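You operate a simulated robot arm through the tools that you are given. There is no shell and no other tool.

Carry out the task below with a simulated robot arm. There is one attempt and no reset: what you move stays moved.

TASK
Set the four zone heats by the tobelca job card and wait for green.
Fine: lay that card in the job card tray first; all four lamps green.

It is judged by the outcome, as a careful person would: the job done as asked, and still so three seconds after it is handed in. It fails if anything else is knocked over, pushed out of place, dropped, spilled or broken.

THE ROBOT
A 6-joint arm with a two-finger gripper, fixed in place. Base frame: the origin is at the foot of the arm, x ahead of it, y to its left, z up; the work surface is at about z = 860. Lengths are in mm, angles in rad, forces in N, time in s.
Its first joint turns from -2.897 to 2.897 rad. Payload 2.45 kg.
Tool frame: the origin (TCP) lies between the finger pads and is the grasp point; the fingertips stand 20 mm ahead of it; z points along the fingers, y is the line along which they close. Largest opening 140 mm; the body of the gripper starts 168 mm behind the TCP.
Orientation is told as [roll, pitch, yaw] about the base's x, y, z axes, in that order, counted from this pose: with the fingers straight down and closing along the base's y, the tool's x points along the base's -x, its y along +y and its z along -z.

THE INTERFACE
- The arm moves only by the tool apply_moves. Its argument "steps" is a list of rows, each a list of 7 numbers: the shift along the base's x, y, z in mm, then the turn, a rotation vector about the base's x, y, z in rad, then the gripper command, from -1 (fully open) to 1 (shut), values between in proportion. In form: [[x, y, z, ax, ay, az, grip], ...]. A call has 1 to 20 rows; each row is the pose to reach, as a shift and turn from the pose commanded when the call began. Each row takes 0.2 s and may step no farther than 50 mm and 0.15 rad from the row before; otherwise, or with a gripper value out of range, the whole call is refused. A pose out of reach is approached as far as the arm can. The call stops where the force on the tool passes 40 N (or 10 N more than at its start, if that is more) or the arm is blocked; 0.2 s more then pass. Each finger travels about 45 mm/s and halts on what it meets, pressing with about 28 N; the grip force reading is that of the motor and also rises with nothing between the fingers. The clock runs only during rows and for 0.2 s after the last one: add rows that repeat a pose to give the fingers time. The reply holds the time, the measured pose of the TCP, the force on the tool along the base axes, the opening and the grip force, in the units named above and with some noise, with the torque about the TCP (base axes, N m) and any sound that the robot's microphone picked up, and new pictures: "pictures" is both (left out), scene, wrist or none.
- Cameras (640 x 400 px; columns grow to the right, rows downward): "scene" is fixed at [393.9, 479.7, 1529.2]; the picture's right is [-0.78, -0.62, 0.00], its down [-0.43, 0.54, -0.72] and it looks along [0.45, -0.56, -0.70] (base axes); focal length 267 px, centre (320, 200). "wrist" rides on the gripper at [78, 11, -209] in the tool frame; the picture's right is [-0.14, 0.99, 0.00], its down [-0.92, -0.13, -0.37] and it looks along [-0.37, -0.05, 0.93] (tool axes); focal length 280 px, centre (320, 200).
- measure_at(camera, pixels): for up to 12 pixels [column, row] of the newest picture of that camera ("zoom" is the newest enlarged one), the place [x, y, z] in the base frame of the surface seen there, good to about 3 mm, but the place of the scene camera against the robot may be out by one fixed shift of up to 25 mm in any direction. It takes no simulated time.
- inspect(camera, box): a new picture of the part [left, top, right, bottom] of that camera's present view, enlarged. It takes no simulated time.
- close_job(): hands the job in; it is judged then, once.

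Open the gripper and draw the arm clear of the work before you hand the job in, unless the task says otherwise.

The tools are called after "Request:" as name(argument=value, ...) on one line, values as JSON. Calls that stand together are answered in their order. apply_moves: Moves the arm, as the interface text tells. Its arguments: {"type":"object","properties":{"steps":{"type":"array","items":{"type":"array","items":{"type":"number"}}},"pictures":{"type":"string","enum":["both","scene","wrist","none"]}},"required":["steps"]} The other tools are called the same way: measure_at (camera, pixels) gives the place of the surface under pixels of a picture; inspect (camera, box) takes an enlarged picture of a part of a camera's view; close_job () hands the job in.

At the start:

```text
clock: 0.0
tcp_pos: [682.3, 112.6, 1269.4]
tool_rot: [0.001, 0.001, 0.0]
force: [-0.1, 0.3, 0.7]
torque: [0.01, -0.01, -0.01]
opening: 140.1
finger_force: 0.0
```

scene: 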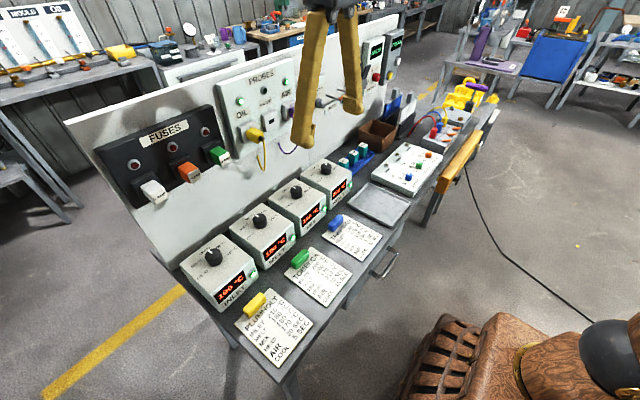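
wrist: 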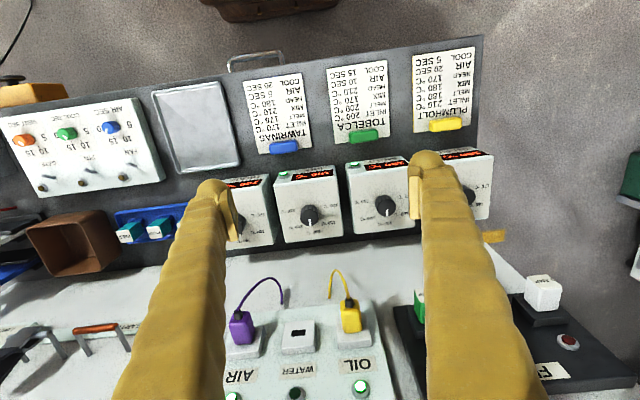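

I see three job cards with colored clips; the middle (green clip) looks like TOBELCA around wrist (360,105). I'll enlarge the views of the cards and the heat controllers.

Request:
inspect(camera="wrist", box=[230, 40, 490, 200])

Request:
inspect(camera="scene", box=[170, 150, 370, 310])

Request:
inspect(camera="scene", box=[280, 80, 480, 240])

```text
2.46 times, centred on (360, 120) of wrist
```

zoom: 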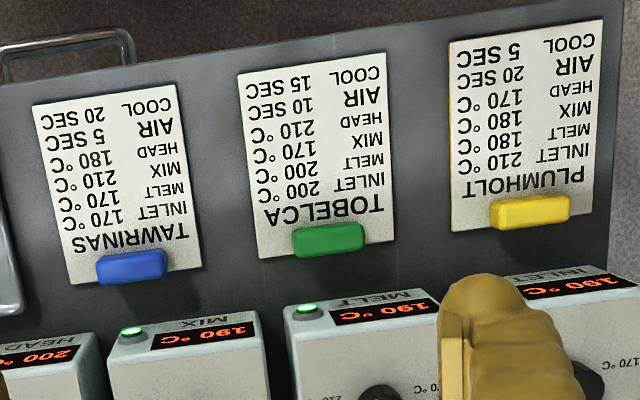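

```text
2.50 times, centred on (270, 230) of scene
```

zoom: 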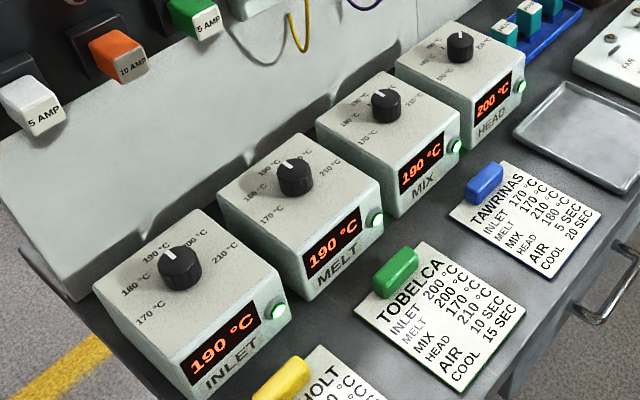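

```text
2.50 times, centred on (380, 160) of scene
```

zoom: 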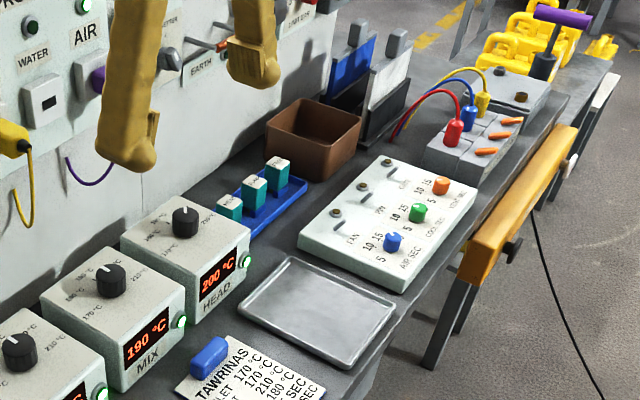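

TOBELCA reads INLET 200, MELT 200, MIX 170, HEAD 210. Now I measure the clip, card corners, tray corners and knobs in the wrist picture.

Request:
measure_at(camera="wrist", pixels=[[362, 136], [350, 138], [376, 135], [329, 68], [385, 62], [339, 143], [390, 138], [150, 92], [218, 80], [240, 164], [168, 175], [196, 128]])

Request:
measure_at(camera="wrist", pixels=[[309, 213], [385, 205], [466, 197], [309, 195], [345, 185], [300, 240], [284, 147], [446, 124], [414, 180], [405, 190], [195, 148], [195, 100]])

Request:
measure_at(camera="scene", pixels=[[300, 259], [214, 257], [260, 220], [296, 191], [325, 168], [380, 203], [349, 203], [371, 183], [411, 203], [381, 226], [335, 223], [255, 304]])

```text
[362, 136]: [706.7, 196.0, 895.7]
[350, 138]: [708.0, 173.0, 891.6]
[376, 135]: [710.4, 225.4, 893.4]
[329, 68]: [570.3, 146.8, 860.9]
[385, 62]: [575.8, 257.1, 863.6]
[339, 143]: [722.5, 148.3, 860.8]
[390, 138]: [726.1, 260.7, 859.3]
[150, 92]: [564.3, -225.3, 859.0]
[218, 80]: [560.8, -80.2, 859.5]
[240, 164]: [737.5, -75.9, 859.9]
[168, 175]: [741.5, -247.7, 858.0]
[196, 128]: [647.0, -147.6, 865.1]
```

```text
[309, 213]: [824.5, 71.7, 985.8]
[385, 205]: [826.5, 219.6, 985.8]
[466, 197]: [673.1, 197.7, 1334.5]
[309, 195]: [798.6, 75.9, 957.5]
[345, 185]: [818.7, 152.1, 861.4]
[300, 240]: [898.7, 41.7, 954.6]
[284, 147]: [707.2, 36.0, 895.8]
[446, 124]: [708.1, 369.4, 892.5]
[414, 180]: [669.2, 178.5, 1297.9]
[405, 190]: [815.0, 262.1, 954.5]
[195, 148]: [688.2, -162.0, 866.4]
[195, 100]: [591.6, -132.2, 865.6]
```

```text
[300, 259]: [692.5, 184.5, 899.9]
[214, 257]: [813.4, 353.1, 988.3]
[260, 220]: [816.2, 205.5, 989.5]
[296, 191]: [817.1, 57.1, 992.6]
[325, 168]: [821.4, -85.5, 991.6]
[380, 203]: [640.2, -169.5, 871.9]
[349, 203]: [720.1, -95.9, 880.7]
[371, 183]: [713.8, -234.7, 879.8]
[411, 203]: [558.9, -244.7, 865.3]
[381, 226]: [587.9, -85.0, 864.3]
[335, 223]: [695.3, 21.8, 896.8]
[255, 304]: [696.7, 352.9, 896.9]
```

The scene camera is offset about (-10,-14,+5) against the wrist camera. I'll move above the tobelca clip (~[708,197,895]) and look closer at it before grasping.

Request:
apply_moves(steps=[[10, 30, -20, 0, 0, 0, -0.5], [20, 60, -50, 0, 0, 0, 0.0], [26, 84, -90, 0, 0, 0, 0.14], [26, 84, -130, 0, 0, 0, 0.14], [26, 84, -170, 0, 0, 0, 0.14], [26, 84, -170, 0, 0, 0, 0.14]])

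```text
clock: 1.4
tcp_pos: [711.1, 196.1, 1100.0]
tool_rot: [-0.001, 0.0, 0.0]
force: [-0.3, -0.3, 0.4]
torque: [-0.03, 0.01, 0.03]
opening: 60.4
finger_force: 0.1
```

scene: 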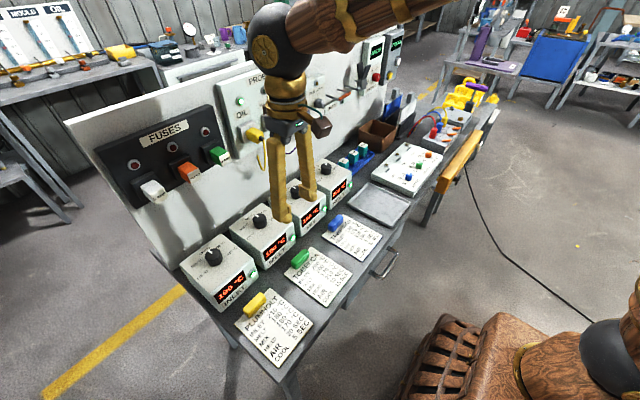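
wrist: 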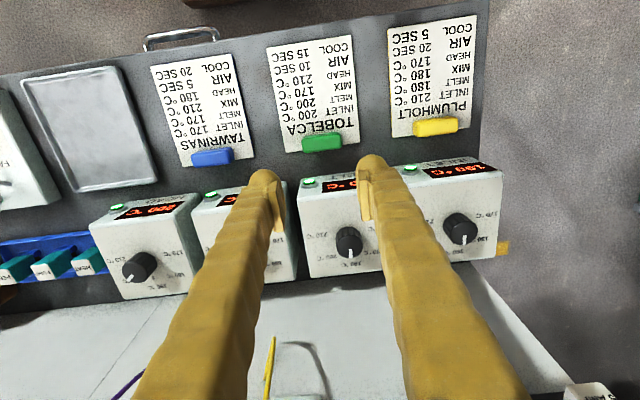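

The fingers now straddle the view; the inlet knob (461,230) and head knob (138,268) are visible. I'll enlarge them and the clip.

Request:
inspect(camera="wrist", box=[390, 150, 518, 270])

Request:
inspect(camera="wrist", box=[80, 180, 208, 310])

Request:
inspect(camera="wrist", box=[250, 30, 380, 170])

Request:
measure_at(camera="wrist", pixels=[[322, 142], [305, 145], [340, 140], [322, 148], [322, 137], [461, 230], [138, 268], [349, 241], [27, 78], [116, 68], [150, 182], [73, 190]])

```text
3.33 times, centred on (454, 210) of wrist
```

zoom: 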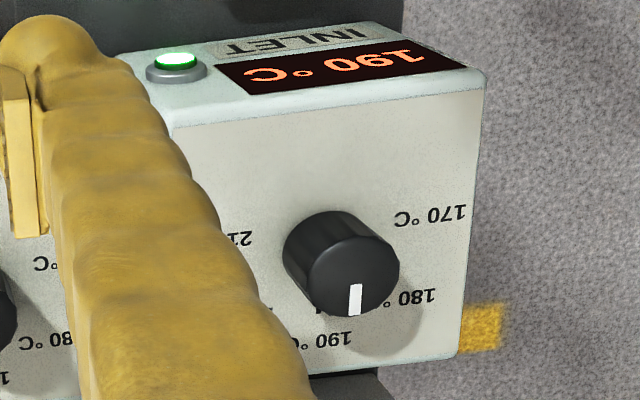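

```text
3.08 times, centred on (144, 245) of wrist
```

zoom: 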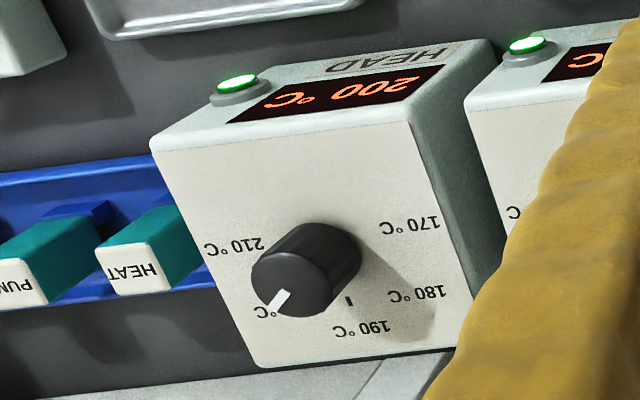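

```text
2.86 times, centred on (315, 100) of wrist
```

zoom: 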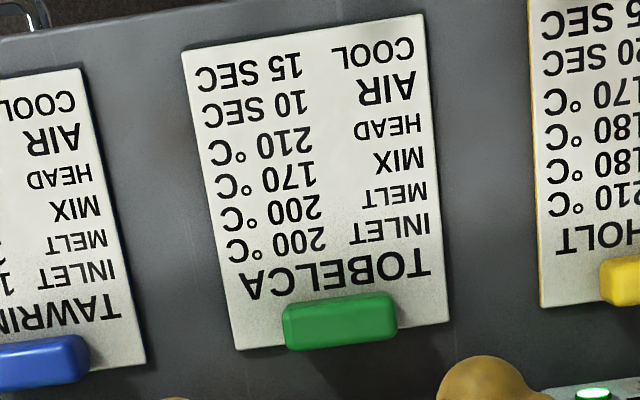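

```text
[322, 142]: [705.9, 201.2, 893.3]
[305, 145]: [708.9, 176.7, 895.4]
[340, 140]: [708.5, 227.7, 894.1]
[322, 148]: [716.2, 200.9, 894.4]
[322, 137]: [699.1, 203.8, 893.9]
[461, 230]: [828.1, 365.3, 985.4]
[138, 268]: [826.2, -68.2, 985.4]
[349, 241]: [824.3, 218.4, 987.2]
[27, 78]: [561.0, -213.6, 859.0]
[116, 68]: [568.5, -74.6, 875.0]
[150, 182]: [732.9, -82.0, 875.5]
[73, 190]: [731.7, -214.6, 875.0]
```

The card reads INLET 200, MELT 200, MIX 170, HEAD 210, and the clip centre is about (707,202), 54 mm long in y, top z≈895. I'll yaw the gripper 90° so the fingers close along x across the clip's thin side.

Request:
apply_moves(steps=[[-1, 1, 0, 0, 0, 0.143, 0.14], [-2, 2, 0, 0, 0, 0.286, 0.14], [-3, 4, 0, 0, 0, 0.429, 0.14], [-3, 5, 0, 0, 0, 0.571, 0.14], [-3, 5, 0, 0, 0, 0.714, 0.14], [-3, 5, 0, 0, 0, 0.857, 0.14], [-3, 5, 0, 0, 0, 1.0, 0.14], [-3, 5, 0, 0, 0, 1.142, 0.14], [-3, 5, 0, 0, 0, 1.285, 0.14], [-3, 5, 0, 0, 0, 1.428, 0.14], [-3, 5, 0, 0, 0, 1.5708, 0.14], [-3, 5, -40, 0, 0, 1.5708, 0.14], [-3, 5, -80, 0, 0, 1.5708, 0.14], [-3, 5, -120, 0, 0, 1.5708, 0.14], [-3, 5, -120, 0, 0, 1.5708, 0.14]])

```text
clock: 4.6
tcp_pos: [707.0, 199.6, 977.2]
tool_rot: [0.001, -0.001, 1.573]
force: [0.7, 0.4, -0.1]
torque: [-0.01, -0.03, 0.05]
opening: 60.1
finger_force: 0.0
```

scene: 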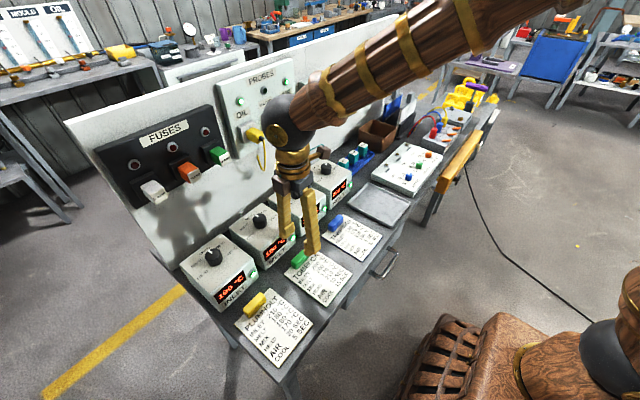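
wrist: 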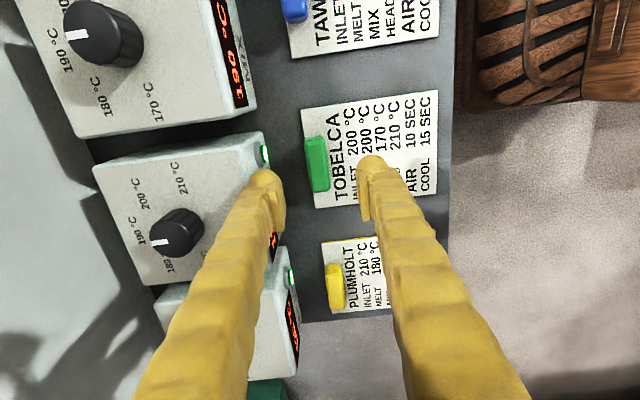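

The view is now from the -y side; the clip is at (316,165) between the fingers. I'll measure the clip edges precisely before the final descent.

Request:
measure_at(camera="wrist", pixels=[[316, 165], [307, 165], [325, 164], [313, 142], [319, 188], [301, 112], [313, 205], [437, 95], [265, 150], [340, 150], [263, 150], [92, 28]])

Request:
inspect(camera="wrist", box=[220, 90, 460, 240])

Request:
inspect(camera="wrist", box=[20, 0, 270, 150])

```text
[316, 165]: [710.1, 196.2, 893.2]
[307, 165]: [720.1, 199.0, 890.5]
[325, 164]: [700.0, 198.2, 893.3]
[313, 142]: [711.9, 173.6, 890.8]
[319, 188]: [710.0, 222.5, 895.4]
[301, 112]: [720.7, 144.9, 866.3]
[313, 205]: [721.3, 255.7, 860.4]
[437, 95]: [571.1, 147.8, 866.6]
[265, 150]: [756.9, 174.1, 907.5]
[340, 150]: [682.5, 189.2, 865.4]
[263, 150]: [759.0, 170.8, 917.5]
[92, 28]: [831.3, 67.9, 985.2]
```

```text
2.67 times, centred on (340, 165) of wrist
```

zoom: 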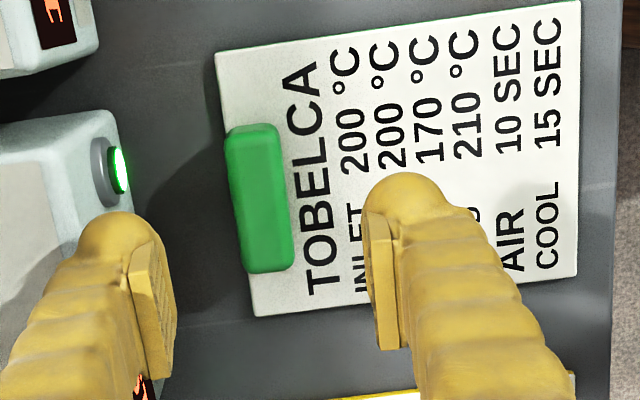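

```text
2.56 times, centred on (145, 75) of wrist
```

zoom: 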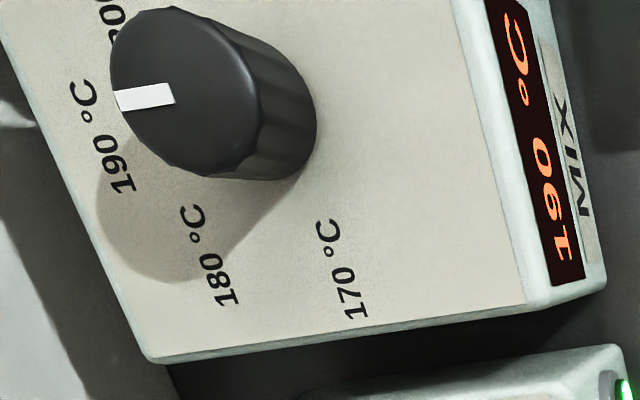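

The clip is centred at about (710,198), and the lamp on the melt box is near x=757, so I narrow the fingers to about 44 mm, descend to TCP z≈888 and close.

Request:
apply_moves(steps=[[4, -2, 0, 0, 0, 0, 0.37], [4, -2, -20, 0, 0, 0, 0.37], [4, -2, -45, 0, 0, 0, 0.37], [4, -2, -70, 0, 0, 0, 0.37], [4, -2, -90, 0, 0, 0, 0.37], [4, -2, -90, 0, 0, 0, 0.37]])

```text
clock: 6.0
tcp_pos: [709.1, 197.6, 887.9]
tool_rot: [0.0, -0.001, 1.572]
force: [0.4, 0.9, 0.4]
torque: [0.0, 0.05, -0.01]
opening: 44.3
finger_force: 0.1
```

scene: 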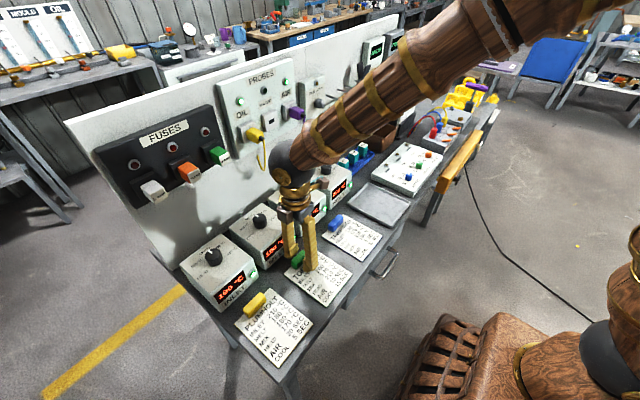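
wrist: 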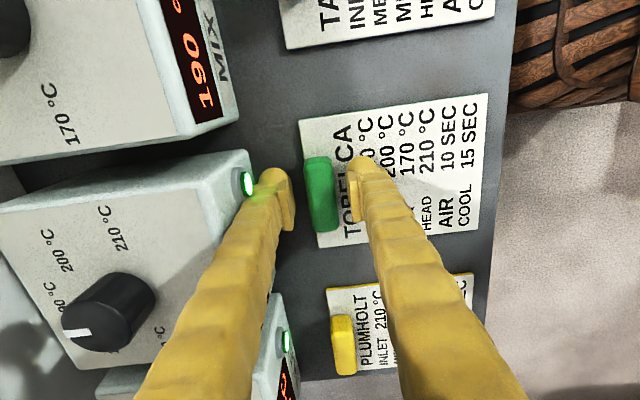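

The fingers straddle the clip at (320,193) with no contact force. I close the gripper now.

Request:
apply_moves(steps=[[0, 0, 0, 0, 0, 0, 0.6], [0, 0, 0, 0, 0, 0, 0.8], [0, 0, 0, 0, 0, 0, 1.0], [0, 0, 0, 0, 0, 0, 1.0], [0, 0, 0, 0, 0, 0, 1.0]], pictures="wrist")

```text
clock: 7.2
tcp_pos: [709.4, 197.3, 888.9]
tool_rot: [0.002, 0.0, 1.571]
force: [0.6, 0.3, 0.4]
torque: [0.01, -0.01, 0.0]
opening: 21.6
finger_force: 28.0
```

wrist: 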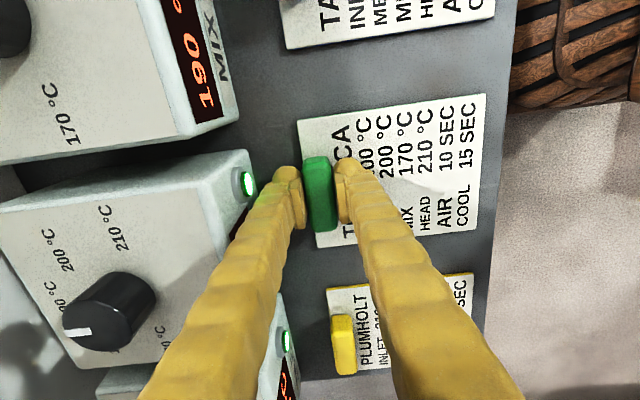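

Held at 21.6 mm opening. I lift slowly straight up 90 mm and check the card stays level.

Request:
apply_moves(steps=[[0, 0, 10, 0, 0, 0, 1.0], [0, 0, 25, 0, 0, 0, 1.0], [0, 0, 45, 0, 0, 0, 1.0], [0, 0, 70, 0, 0, 0, 1.0], [0, 0, 90, 0, 0, 0, 1.0], [0, 0, 90, 0, 0, 0, 1.0]])

```text
clock: 8.6
tcp_pos: [710.1, 197.8, 979.2]
tool_rot: [-0.001, 0.002, 1.572]
force: [0.8, -0.5, -0.5]
torque: [-0.02, -0.06, -0.03]
opening: 21.7
finger_force: 27.9
```

scene: 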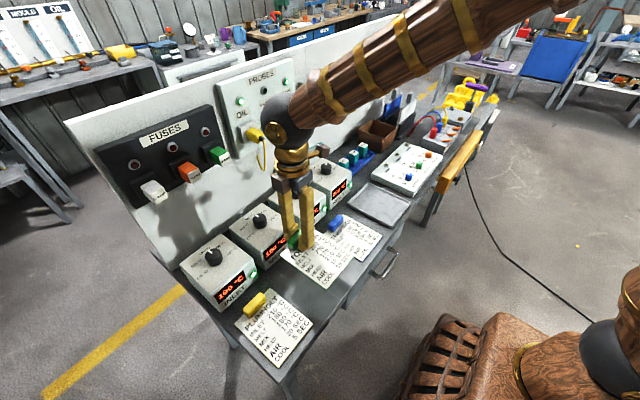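
wrist: 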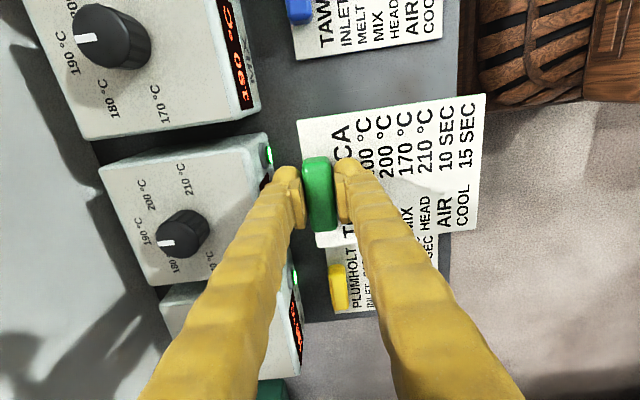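

The card hangs level in the grip. I'll measure its corners relative to the TCP, then travel toward the tray.

Request:
measure_at(camera="wrist", pixels=[[301, 123], [483, 97], [475, 225], [320, 242], [390, 160], [313, 150]])

Request:
apply_moves(steps=[[0, -40, 0, 0, 0, 0, 1.0], [0, -85, 0, 0, 0, 0, 1.0], [0, -130, 0, 0, 0, 0, 1.0], [0, -175, 0, 0, 0, 0, 1.0], [0, -220, 0, 0, 0, 0, 1.0], [0, -260, 0, 0, 0, 0, 1.0], [0, -300, 0, 0, 0, 0, 1.0], [0, -325, 0, 0, 0, 0, 1.0], [0, -345, 0, 0, 0, 0, 1.0], [0, -345, 0, 0, 0, 0, 1.0]])

```text
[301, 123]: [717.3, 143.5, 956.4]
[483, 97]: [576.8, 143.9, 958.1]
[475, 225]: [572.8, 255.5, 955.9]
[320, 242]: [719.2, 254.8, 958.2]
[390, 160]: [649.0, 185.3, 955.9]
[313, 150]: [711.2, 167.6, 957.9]
```

```text
clock: 10.8
tcp_pos: [709.6, -147.6, 980.1]
tool_rot: [0.0, -0.001, 1.571]
force: [0.5, 0.5, -0.5]
torque: [0.02, -0.02, -0.02]
opening: 21.8
finger_force: 28.0
```

scene: 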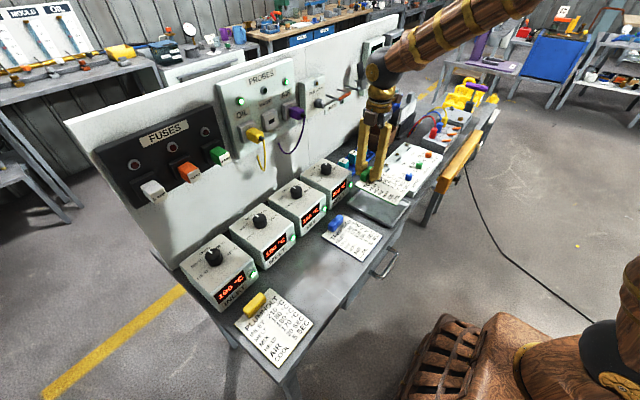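
wrist: 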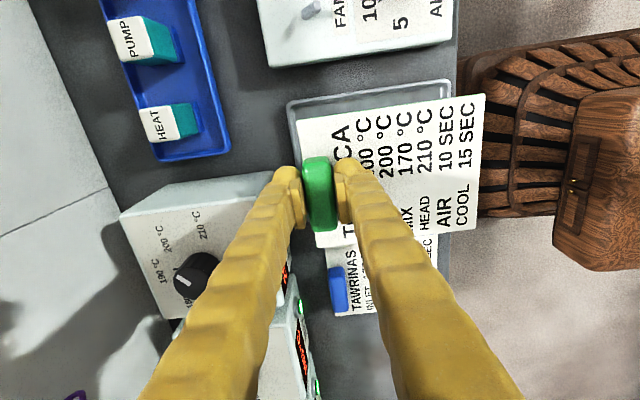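

The card is above the tray. The tray's far rim is visible at (287,105)-(450,82) in the wrist view; I measure rim points in both cameras.

Request:
measure_at(camera="wrist", pixels=[[290, 104], [292, 130], [297, 118], [370, 93], [449, 83], [445, 88], [370, 100], [289, 112]])

Request:
inspect(camera="wrist", box=[260, 60, 500, 250])

Request:
inspect(camera="scene", box=[310, 140, 450, 250])

```text
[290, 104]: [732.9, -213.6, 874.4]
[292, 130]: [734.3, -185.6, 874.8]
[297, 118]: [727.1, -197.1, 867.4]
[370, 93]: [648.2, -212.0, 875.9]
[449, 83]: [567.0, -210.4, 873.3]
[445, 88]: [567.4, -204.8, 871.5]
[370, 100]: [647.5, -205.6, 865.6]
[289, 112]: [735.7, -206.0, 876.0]
```

```text
2.11 times, centred on (380, 155) of wrist
```

zoom: 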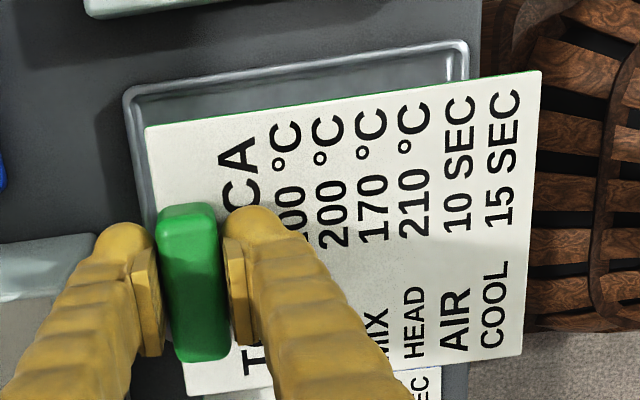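

```text
3.64 times, centred on (380, 195) of scene
```

zoom: 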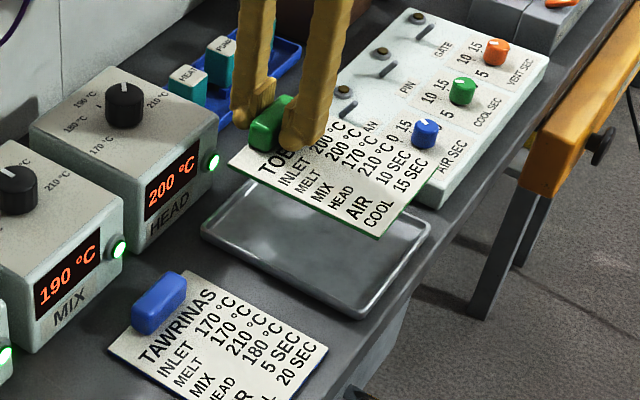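

Tray rim seems to span x 565–735 and y about -213 to -77, leaving ~5 mm margin around the card. I'll measure more rim points and card corners in the scene zoom to relate them in the same frame.

Request:
measure_at(camera="zoom", pixels=[[230, 246], [260, 263], [290, 280], [320, 297], [345, 310], [380, 290], [400, 262], [420, 236], [229, 164], [379, 237], [439, 167], [300, 200]])

Request:
measure_at(camera="zoom", pixels=[[230, 250], [260, 267], [290, 284], [320, 301], [230, 242], [260, 259], [290, 276], [320, 293], [212, 215], [222, 198], [230, 190], [209, 225]])

```text
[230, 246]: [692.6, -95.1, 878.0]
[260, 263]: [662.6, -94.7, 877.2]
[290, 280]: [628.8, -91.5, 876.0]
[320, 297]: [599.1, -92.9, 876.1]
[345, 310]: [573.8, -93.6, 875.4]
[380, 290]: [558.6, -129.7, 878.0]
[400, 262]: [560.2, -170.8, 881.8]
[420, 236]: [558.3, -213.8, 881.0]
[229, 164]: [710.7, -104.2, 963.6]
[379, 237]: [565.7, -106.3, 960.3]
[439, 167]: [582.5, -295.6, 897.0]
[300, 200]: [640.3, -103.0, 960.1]
```

```text
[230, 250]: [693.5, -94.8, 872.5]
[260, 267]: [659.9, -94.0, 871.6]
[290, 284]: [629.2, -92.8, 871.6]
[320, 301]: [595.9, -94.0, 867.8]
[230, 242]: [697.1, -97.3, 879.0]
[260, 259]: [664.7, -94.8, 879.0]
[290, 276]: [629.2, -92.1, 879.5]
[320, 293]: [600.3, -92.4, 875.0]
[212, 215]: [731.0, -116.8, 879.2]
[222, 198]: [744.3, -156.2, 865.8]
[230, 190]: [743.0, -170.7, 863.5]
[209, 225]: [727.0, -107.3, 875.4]
```

Estimates: tray centre ≈ (651,-146); card centre is TCP + (-63,+2). I shift +5 in x and lower to leave the card ~12 mm above the rim, then recheck alignment.

Request:
apply_moves(steps=[[5, 0, -15, 0, 0, 0, 1.0], [5, 0, -35, 0, 0, 0, 1.0], [5, 0, -55, 0, 0, 0, 1.0], [5, 0, -67, 0, 0, 0, 1.0], [5, 0, -67, 0, 0, 0, 1.0]])

Request:
inspect(camera="scene", box=[320, 150, 440, 240])

Request:
inspect(camera="wrist", box=[260, 60, 500, 260])

```text
clock: 12.0
tcp_pos: [713.5, -146.2, 911.1]
tool_rot: [0.001, 0.001, 1.572]
force: [0.2, 0.2, -0.6]
torque: [0.0, -0.05, 0.01]
opening: 21.6
finger_force: 28.3
```

scene: 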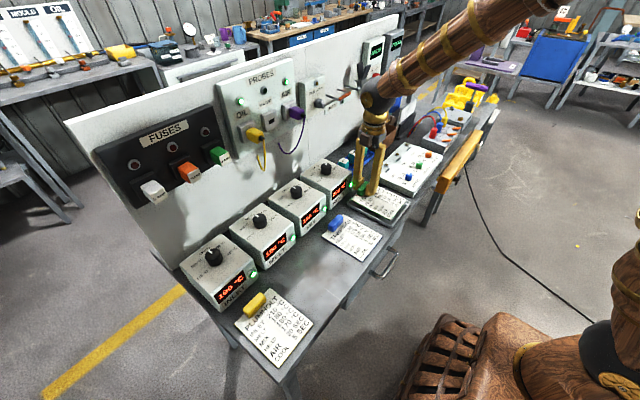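
wrist: 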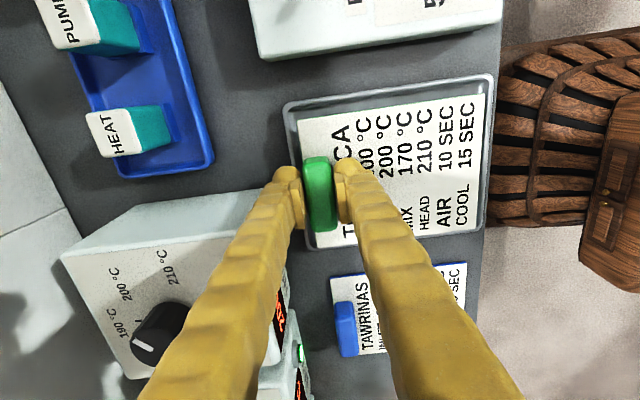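

```text
4.44 times, centred on (380, 195) of scene
```

zoom: 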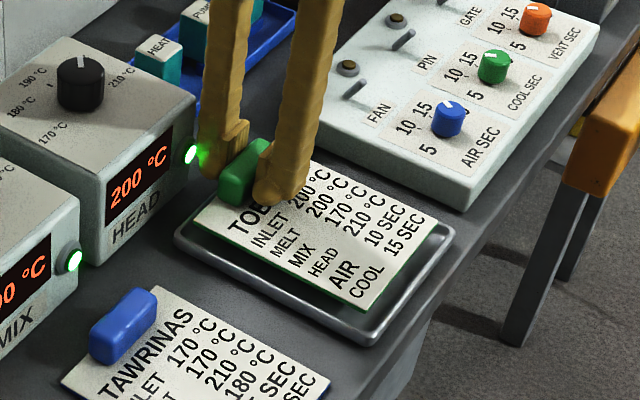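

```text
2.00 times, centred on (380, 160) of wrist
```

zoom: 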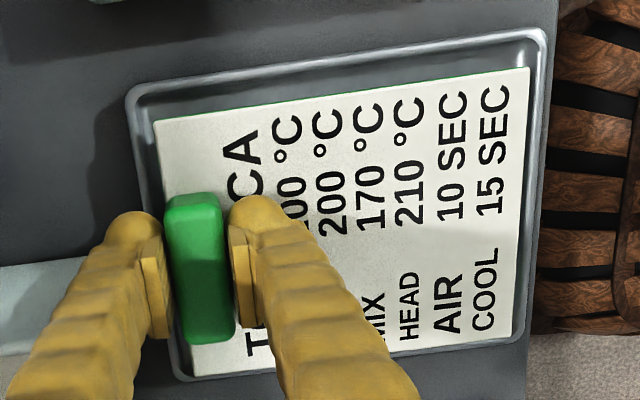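

The whole tray rim is now visible around the card. I measure card edges and rim in the wrist zoom.

Request:
measure_at(camera="zoom", pixels=[[160, 140], [190, 368], [526, 90], [515, 320], [250, 108], [440, 80], [134, 120], [168, 330], [541, 60], [528, 300], [250, 80], [440, 53]])

Request:
measure_at(camera="zoom", pixels=[[240, 373], [420, 352], [500, 342], [200, 379], [300, 365], [460, 347], [140, 140], [145, 170], [536, 150], [532, 230], [340, 67], [340, 72]])

```text
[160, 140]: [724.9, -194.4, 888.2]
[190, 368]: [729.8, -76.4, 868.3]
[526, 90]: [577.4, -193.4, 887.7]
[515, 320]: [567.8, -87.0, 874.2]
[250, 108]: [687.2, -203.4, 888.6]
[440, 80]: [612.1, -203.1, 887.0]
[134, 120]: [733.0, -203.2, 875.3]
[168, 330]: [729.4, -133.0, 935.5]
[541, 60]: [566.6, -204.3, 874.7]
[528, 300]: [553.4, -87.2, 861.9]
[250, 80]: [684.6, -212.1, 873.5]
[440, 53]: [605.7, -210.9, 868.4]
```

```text
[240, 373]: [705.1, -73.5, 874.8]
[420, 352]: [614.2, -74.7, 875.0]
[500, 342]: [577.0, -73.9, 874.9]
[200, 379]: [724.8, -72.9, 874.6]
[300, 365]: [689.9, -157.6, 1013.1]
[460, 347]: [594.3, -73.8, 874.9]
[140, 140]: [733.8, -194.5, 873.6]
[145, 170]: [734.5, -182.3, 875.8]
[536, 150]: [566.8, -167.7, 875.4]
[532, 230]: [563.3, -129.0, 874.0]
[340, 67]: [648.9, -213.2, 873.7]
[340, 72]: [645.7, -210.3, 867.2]
```

Alignment in x looks centred (card 577–725, rim 566–734). I'll enlarge the near edge to check the y-margins more precisely.

Request:
inspect(camera="wrist", box=[400, 170, 500, 250])

Request:
measure_at(camera="zoom", pixels=[[200, 345], [200, 350], [200, 355], [200, 360], [200, 365], [200, 370], [200, 375], [200, 380], [200, 335], [200, 340], [200, 385], [200, 325]])

Request:
inspect(camera="wrist", box=[340, 70, 440, 150])

Request:
measure_at(camera="zoom", pixels=[[320, 125], [320, 120], [320, 115], [320, 110], [320, 105], [320, 100], [320, 95], [320, 160], [320, 170], [320, 150], [320, 140], [320, 130]])

```text
5.00 times, centred on (450, 210) of wrist
```

zoom: 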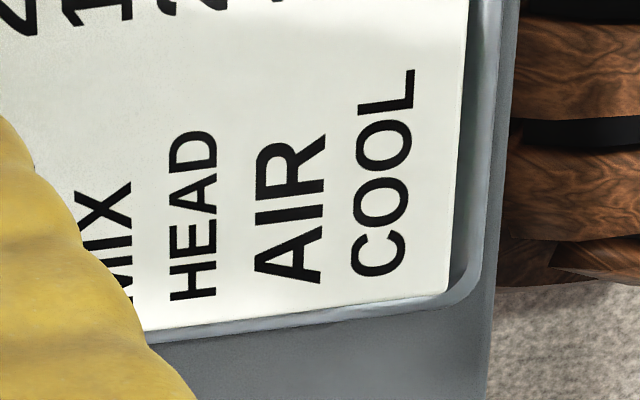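

```text
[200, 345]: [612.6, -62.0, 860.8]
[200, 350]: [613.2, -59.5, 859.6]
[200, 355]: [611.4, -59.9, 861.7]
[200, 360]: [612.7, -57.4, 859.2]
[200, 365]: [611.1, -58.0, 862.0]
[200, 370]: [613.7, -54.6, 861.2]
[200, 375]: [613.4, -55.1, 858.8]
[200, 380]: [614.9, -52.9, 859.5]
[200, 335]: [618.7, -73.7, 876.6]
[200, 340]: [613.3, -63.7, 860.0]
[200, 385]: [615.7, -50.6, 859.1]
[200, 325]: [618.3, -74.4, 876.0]
```

```text
5.00 times, centred on (390, 110) of wrist
```

zoom: 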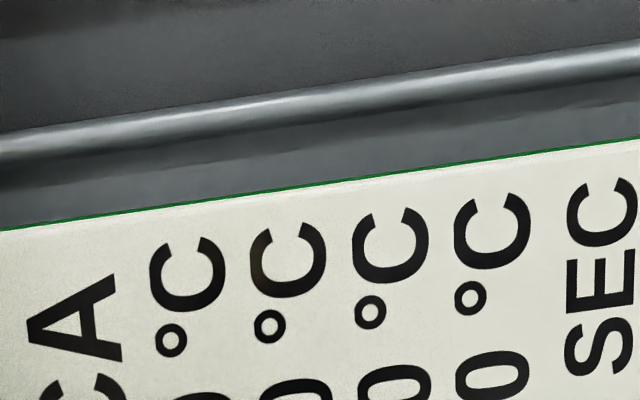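

```text
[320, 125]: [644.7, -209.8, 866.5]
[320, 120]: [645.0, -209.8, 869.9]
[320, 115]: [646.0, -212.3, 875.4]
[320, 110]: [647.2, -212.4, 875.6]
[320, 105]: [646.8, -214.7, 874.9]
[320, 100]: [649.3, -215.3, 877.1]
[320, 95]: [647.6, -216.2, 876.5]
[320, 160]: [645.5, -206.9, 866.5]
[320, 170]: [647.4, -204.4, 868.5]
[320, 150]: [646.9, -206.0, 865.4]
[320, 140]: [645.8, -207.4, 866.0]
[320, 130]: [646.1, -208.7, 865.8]
```

The tray floor spans about y -210…-79 and x 570–730, so the card (y ≈ -201…-89, x 577–725) is well centred. I lower gently to the tray floor (z≈866, TCP ≈ 895).

Request:
apply_moves(steps=[[0, 0, -4, 0, 0, 0, 1.0], [0, 0, -8, 0, 0, 0, 1.0], [0, 0, -11, 0, 0, 0, 1.0], [0, 0, -13, 0, 0, 0, 1.0], [0, 0, -14, 0, 0, 0, 1.0], [0, 0, -15, 0, 0, 0, 1.0], [0, 0, -15, 0, 0, 0, 1.0]])

Request:
inspect(camera="scene", box=[320, 150, 440, 240])

```text
clock: 13.6
tcp_pos: [713.4, -146.1, 897.4]
tool_rot: [0.0, 0.0, 1.573]
force: [-0.7, 0.0, -0.9]
torque: [0.03, -0.02, 0.0]
opening: 21.8
finger_force: 28.0
```

scene: 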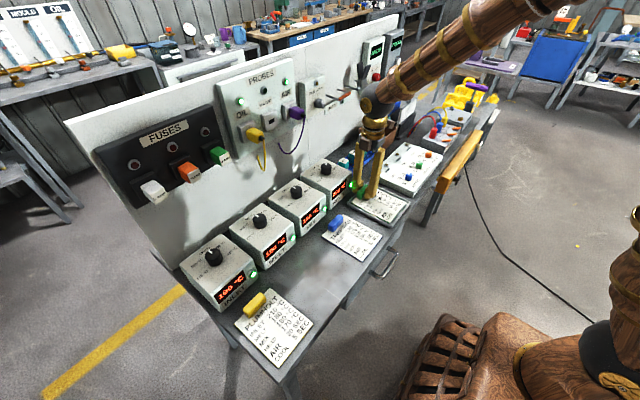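
wrist: 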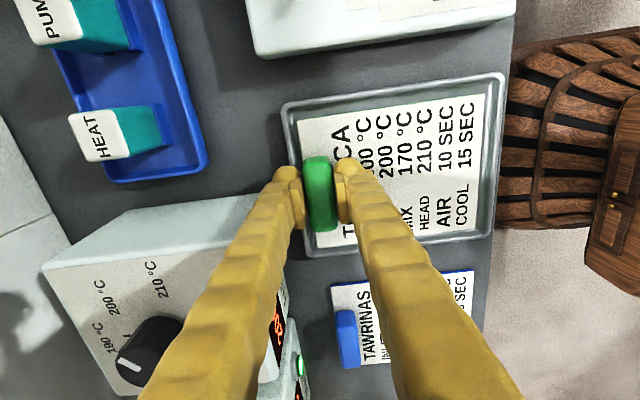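

```text
4.44 times, centred on (380, 195) of scene
```

zoom: 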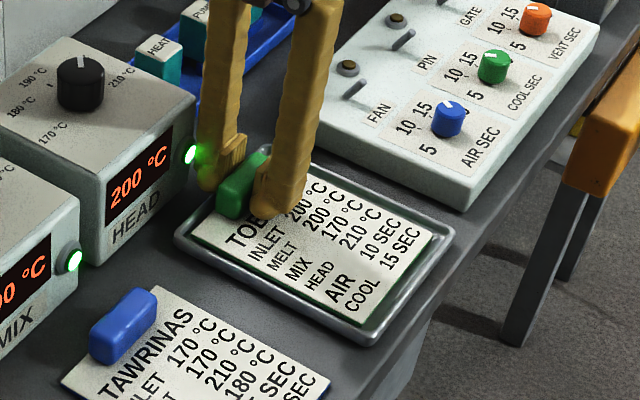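

The card sits inside the rim with no contact force yet. I lower in 1 mm steps to touch the floor.

Request:
apply_moves(steps=[[0, 0, -1, 0, 0, 0, 1.0], [0, 0, -1.7, 0, 0, 0, 1.0], [0, 0, -2.4, 0, 0, 0, 1.0], [0, 0, -2.4, 0, 0, 0, 1.0]], pictures="none")

```text
clock: 14.6
tcp_pos: [713.8, -144.9, 894.4]
tool_rot: [0.001, 0.001, 1.57]
force: [0.2, 1.8, 4.9]
torque: [0.06, -0.13, 0.04]
opening: 21.7
finger_force: 28.2
```

A 4.9 N contact appears with torque suggesting the +x fingertip is touching the tray rim (x≈731–737) while the card is about at floor level. I'll raise 2 mm so the finger doesn't drag the rim, then open to ~44 mm to release.

Request:
apply_moves(steps=[[0, 0, 1.5, 0, 0, 0, 1.0], [0, 0, 2, 0, 0, 0, 1.0], [0, 0, 2, 0, 0, 0, 0.7], [0, 0, 2, 0, 0, 0, 0.6], [0, 0, 2, 0, 0, 0, 0.5], [0, 0, 2, 0, 0, 0, 0.4], [0, 0, 2, 0, 0, 0, 0.4]])

Request:
inspect(camera="scene", box=[320, 150, 440, 240])

```text
clock: 16.2
tcp_pos: [714.1, -146.9, 895.6]
tool_rot: [0.001, 0.0, 1.571]
force: [0.4, -0.6, -0.1]
torque: [0.03, 0.0, 0.02]
opening: 41.8
finger_force: 0.1
```

scene: 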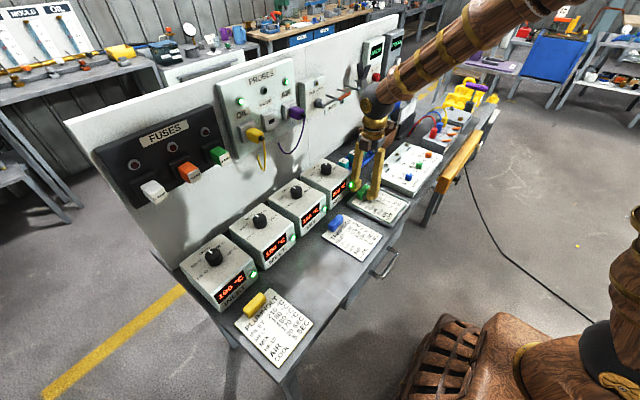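
wrist: 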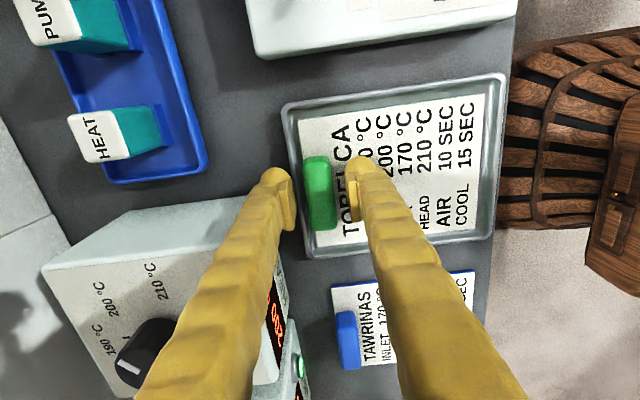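

```text
4.44 times, centred on (380, 195) of scene
```

zoom: 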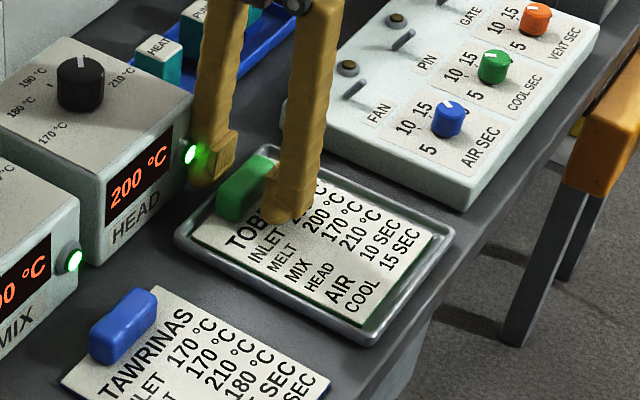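

The card is released and lies in the tray. I lift straight up to clear it and then look from above.

Request:
apply_moves(steps=[[0, 0, 20, 0, 0, 0, 0.4], [0, 0, 60, 0, 0, 0, 0.4], [0, 0, 105, 0, 0, 0, 0.4], [0, 0, 150, 0, 0, 0, 0.4], [0, 0, 190, 0, 0, 0, 0.4], [0, 0, 190, 0, 0, 0, 0.4]])

Request:
inspect(camera="scene", box=[320, 150, 440, 240])

```text
clock: 17.6
tcp_pos: [715.7, -145.5, 1086.7]
tool_rot: [0.0, 0.001, 1.571]
force: [-0.5, -0.2, -0.7]
torque: [0.0, -0.01, 0.01]
opening: 42.1
finger_force: 0.1
```

scene: 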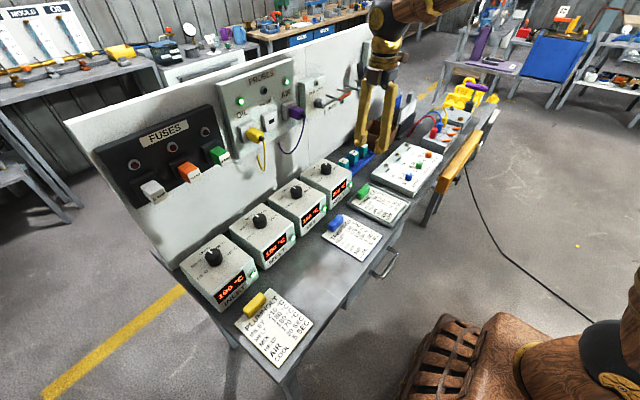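
wrist: 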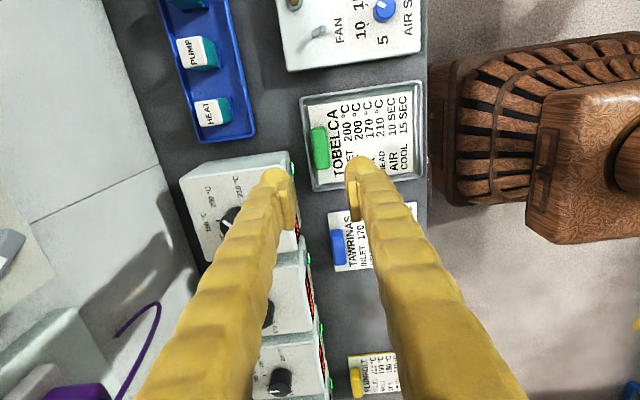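

```text
4.44 times, centred on (380, 195) of scene
```

zoom: 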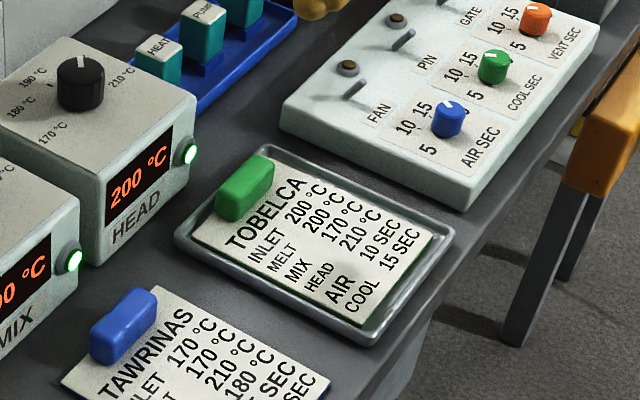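

The card lies neatly in the tray. Before moving to the knobs, I check how far the back panel and its protruding plugs are (scene pixels) and the head box labels.

Request:
measure_at(camera="scene", pixels=[[260, 90], [256, 134], [297, 113], [152, 190], [188, 172], [218, 154], [290, 170], [330, 120], [345, 108], [230, 200], [260, 165], [355, 155]])

Request:
inspect(camera="scene", box=[220, 60, 400, 200])

```text
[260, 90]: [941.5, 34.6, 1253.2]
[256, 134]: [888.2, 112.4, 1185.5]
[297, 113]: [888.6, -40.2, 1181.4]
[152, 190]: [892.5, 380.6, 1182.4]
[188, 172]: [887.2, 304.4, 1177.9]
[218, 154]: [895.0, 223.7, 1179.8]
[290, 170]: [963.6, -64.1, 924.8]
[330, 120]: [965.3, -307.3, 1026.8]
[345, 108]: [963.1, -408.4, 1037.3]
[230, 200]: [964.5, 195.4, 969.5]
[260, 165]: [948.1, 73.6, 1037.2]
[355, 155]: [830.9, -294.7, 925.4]
```

```text
2.86 times, centred on (310, 130) of scene
```

zoom: 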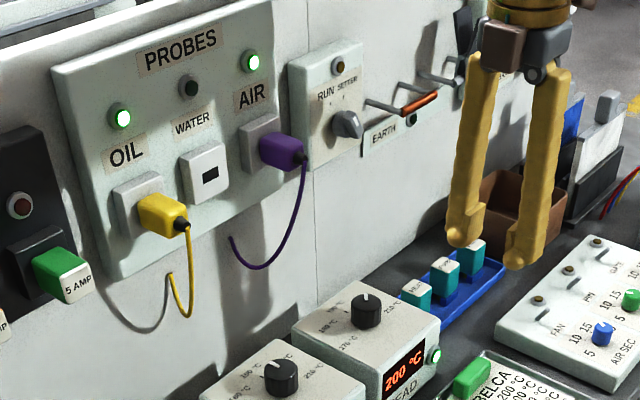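

Plug and fuse tips protrude to x≈897 at z≈1180, so near the knobs I must keep the gripper's wide axis near y (yaw ≈ 0, within about ±30°). I'll rotate back to yaw 0 and hover wide open above the HEAD knob for a top view.

Request:
apply_moves(steps=[[0, 5, 0, 0, 0, -0.143, 0.2], [0, 10, 0, 0, 0, -0.286, 0.0], [0, 20, 0, 0, 0, -0.429, -0.2], [0, 30, 0, 0, 0, -0.571, -0.4], [0, 40, 0, 0, 0, -0.714, -0.6], [0, 50, 0, 0, 0, -0.857, -0.8], [0, 60, 0, 0, 0, -1.0, -1], [0, 70, 0, 0, 0, -1.142, -1], [10, 75, 0, 0, 0, -1.285, -1], [30, 75, 0, 0, 0, -1.428, -1], [60, 75, 0, 0, 0, -1.5708, -1], [90, 75, 0, 0, 0, -1.5708, -1], [112, 75, 0, 0, 0, -1.5708, -1], [112, 75, -15, 0, 0, -1.5708, -1], [112, 75, -15, 0, 0, -1.5708, -1]])

Request:
inspect(camera="wrist", box=[220, 120, 420, 280])

```text
clock: 20.8
tcp_pos: [825.9, -72.0, 1070.6]
tool_rot: [0.0, 0.0, 0.0]
force: [0.4, -0.5, 0.1]
torque: [0.01, 0.0, 0.01]
opening: 140.0
finger_force: 0.1
```

scene: 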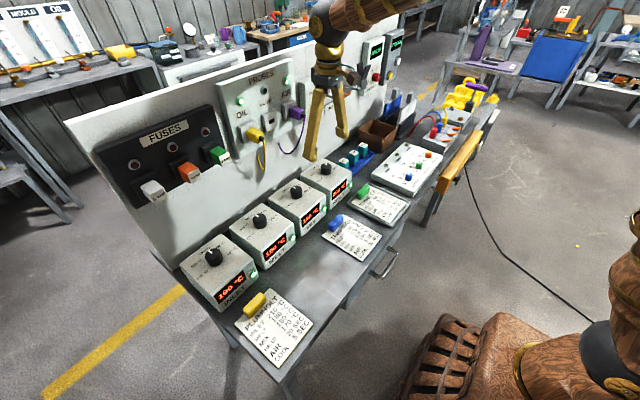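
wrist: 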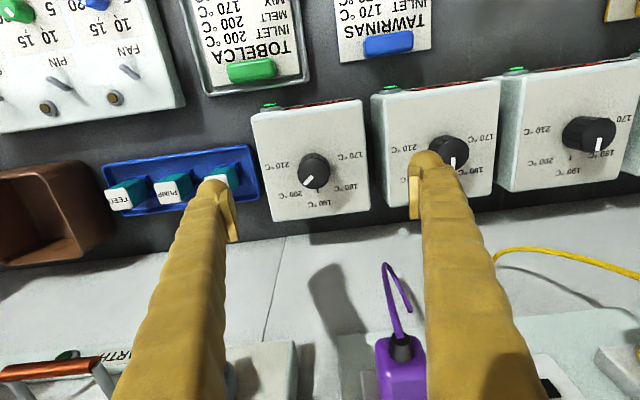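

```text
2.50 times, centred on (320, 200) of wrist
```

zoom: 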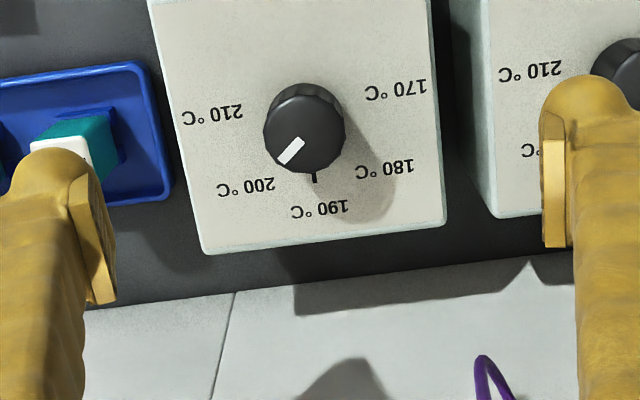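

Clear top view of HEAD: pointer toward 200 (label at zoom (245,187)), 210 at (212,115). I measure labels, knob and purple plug positions.

Request:
measure_at(camera="zoom", pixels=[[395, 90], [385, 168], [320, 208], [245, 187], [212, 115], [304, 133], [290, 152], [298, 143], [266, 130], [343, 130], [314, 178], [305, 165]])

Request:
measure_at(camera="wrist", pixels=[[400, 345], [403, 340], [420, 370], [385, 345], [314, 172], [588, 134], [452, 150], [60, 370], [40, 375], [345, 320]])

```text
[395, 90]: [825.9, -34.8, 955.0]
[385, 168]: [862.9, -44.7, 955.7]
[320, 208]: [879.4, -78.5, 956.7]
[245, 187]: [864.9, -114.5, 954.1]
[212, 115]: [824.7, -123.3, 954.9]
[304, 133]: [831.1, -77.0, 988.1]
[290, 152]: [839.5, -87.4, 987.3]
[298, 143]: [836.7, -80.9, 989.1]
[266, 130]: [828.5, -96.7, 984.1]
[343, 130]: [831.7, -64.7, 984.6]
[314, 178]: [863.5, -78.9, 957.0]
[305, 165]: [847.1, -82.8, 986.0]
```

```text
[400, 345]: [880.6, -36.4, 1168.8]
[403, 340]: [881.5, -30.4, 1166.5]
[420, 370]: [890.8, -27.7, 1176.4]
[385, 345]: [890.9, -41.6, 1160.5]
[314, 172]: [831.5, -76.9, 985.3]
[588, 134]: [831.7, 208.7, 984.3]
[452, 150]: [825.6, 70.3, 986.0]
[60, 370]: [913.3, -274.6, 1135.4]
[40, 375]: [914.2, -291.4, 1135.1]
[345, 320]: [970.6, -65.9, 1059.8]
```

Labels are 45° apart (170 at +90° left, 190 straight ahead, 210 at -90°). I'll zoom tighter on the HEAD knob to refine its centre and also check the RUN panel lever on the right.

Request:
inspect(camera="wrist", box=[284, 145, 344, 195])

Request:
inspect(camera="wrist", box=[200, 280, 480, 400])

```text
8.00 times, centred on (314, 170) of wrist
```

zoom: 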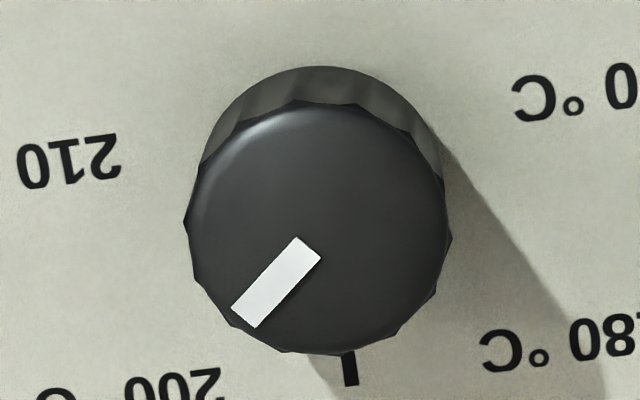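

```text
2.29 times, centred on (340, 340) of wrist
```

zoom: 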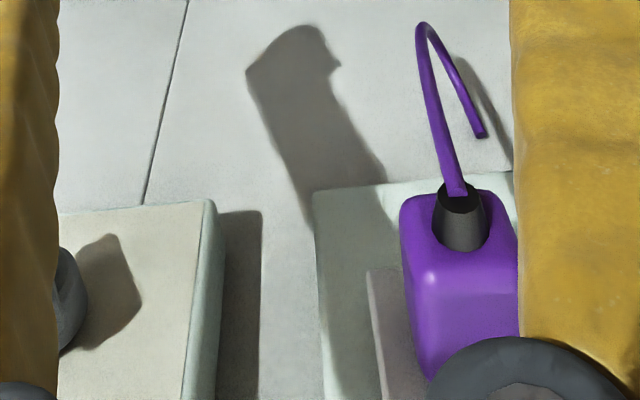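

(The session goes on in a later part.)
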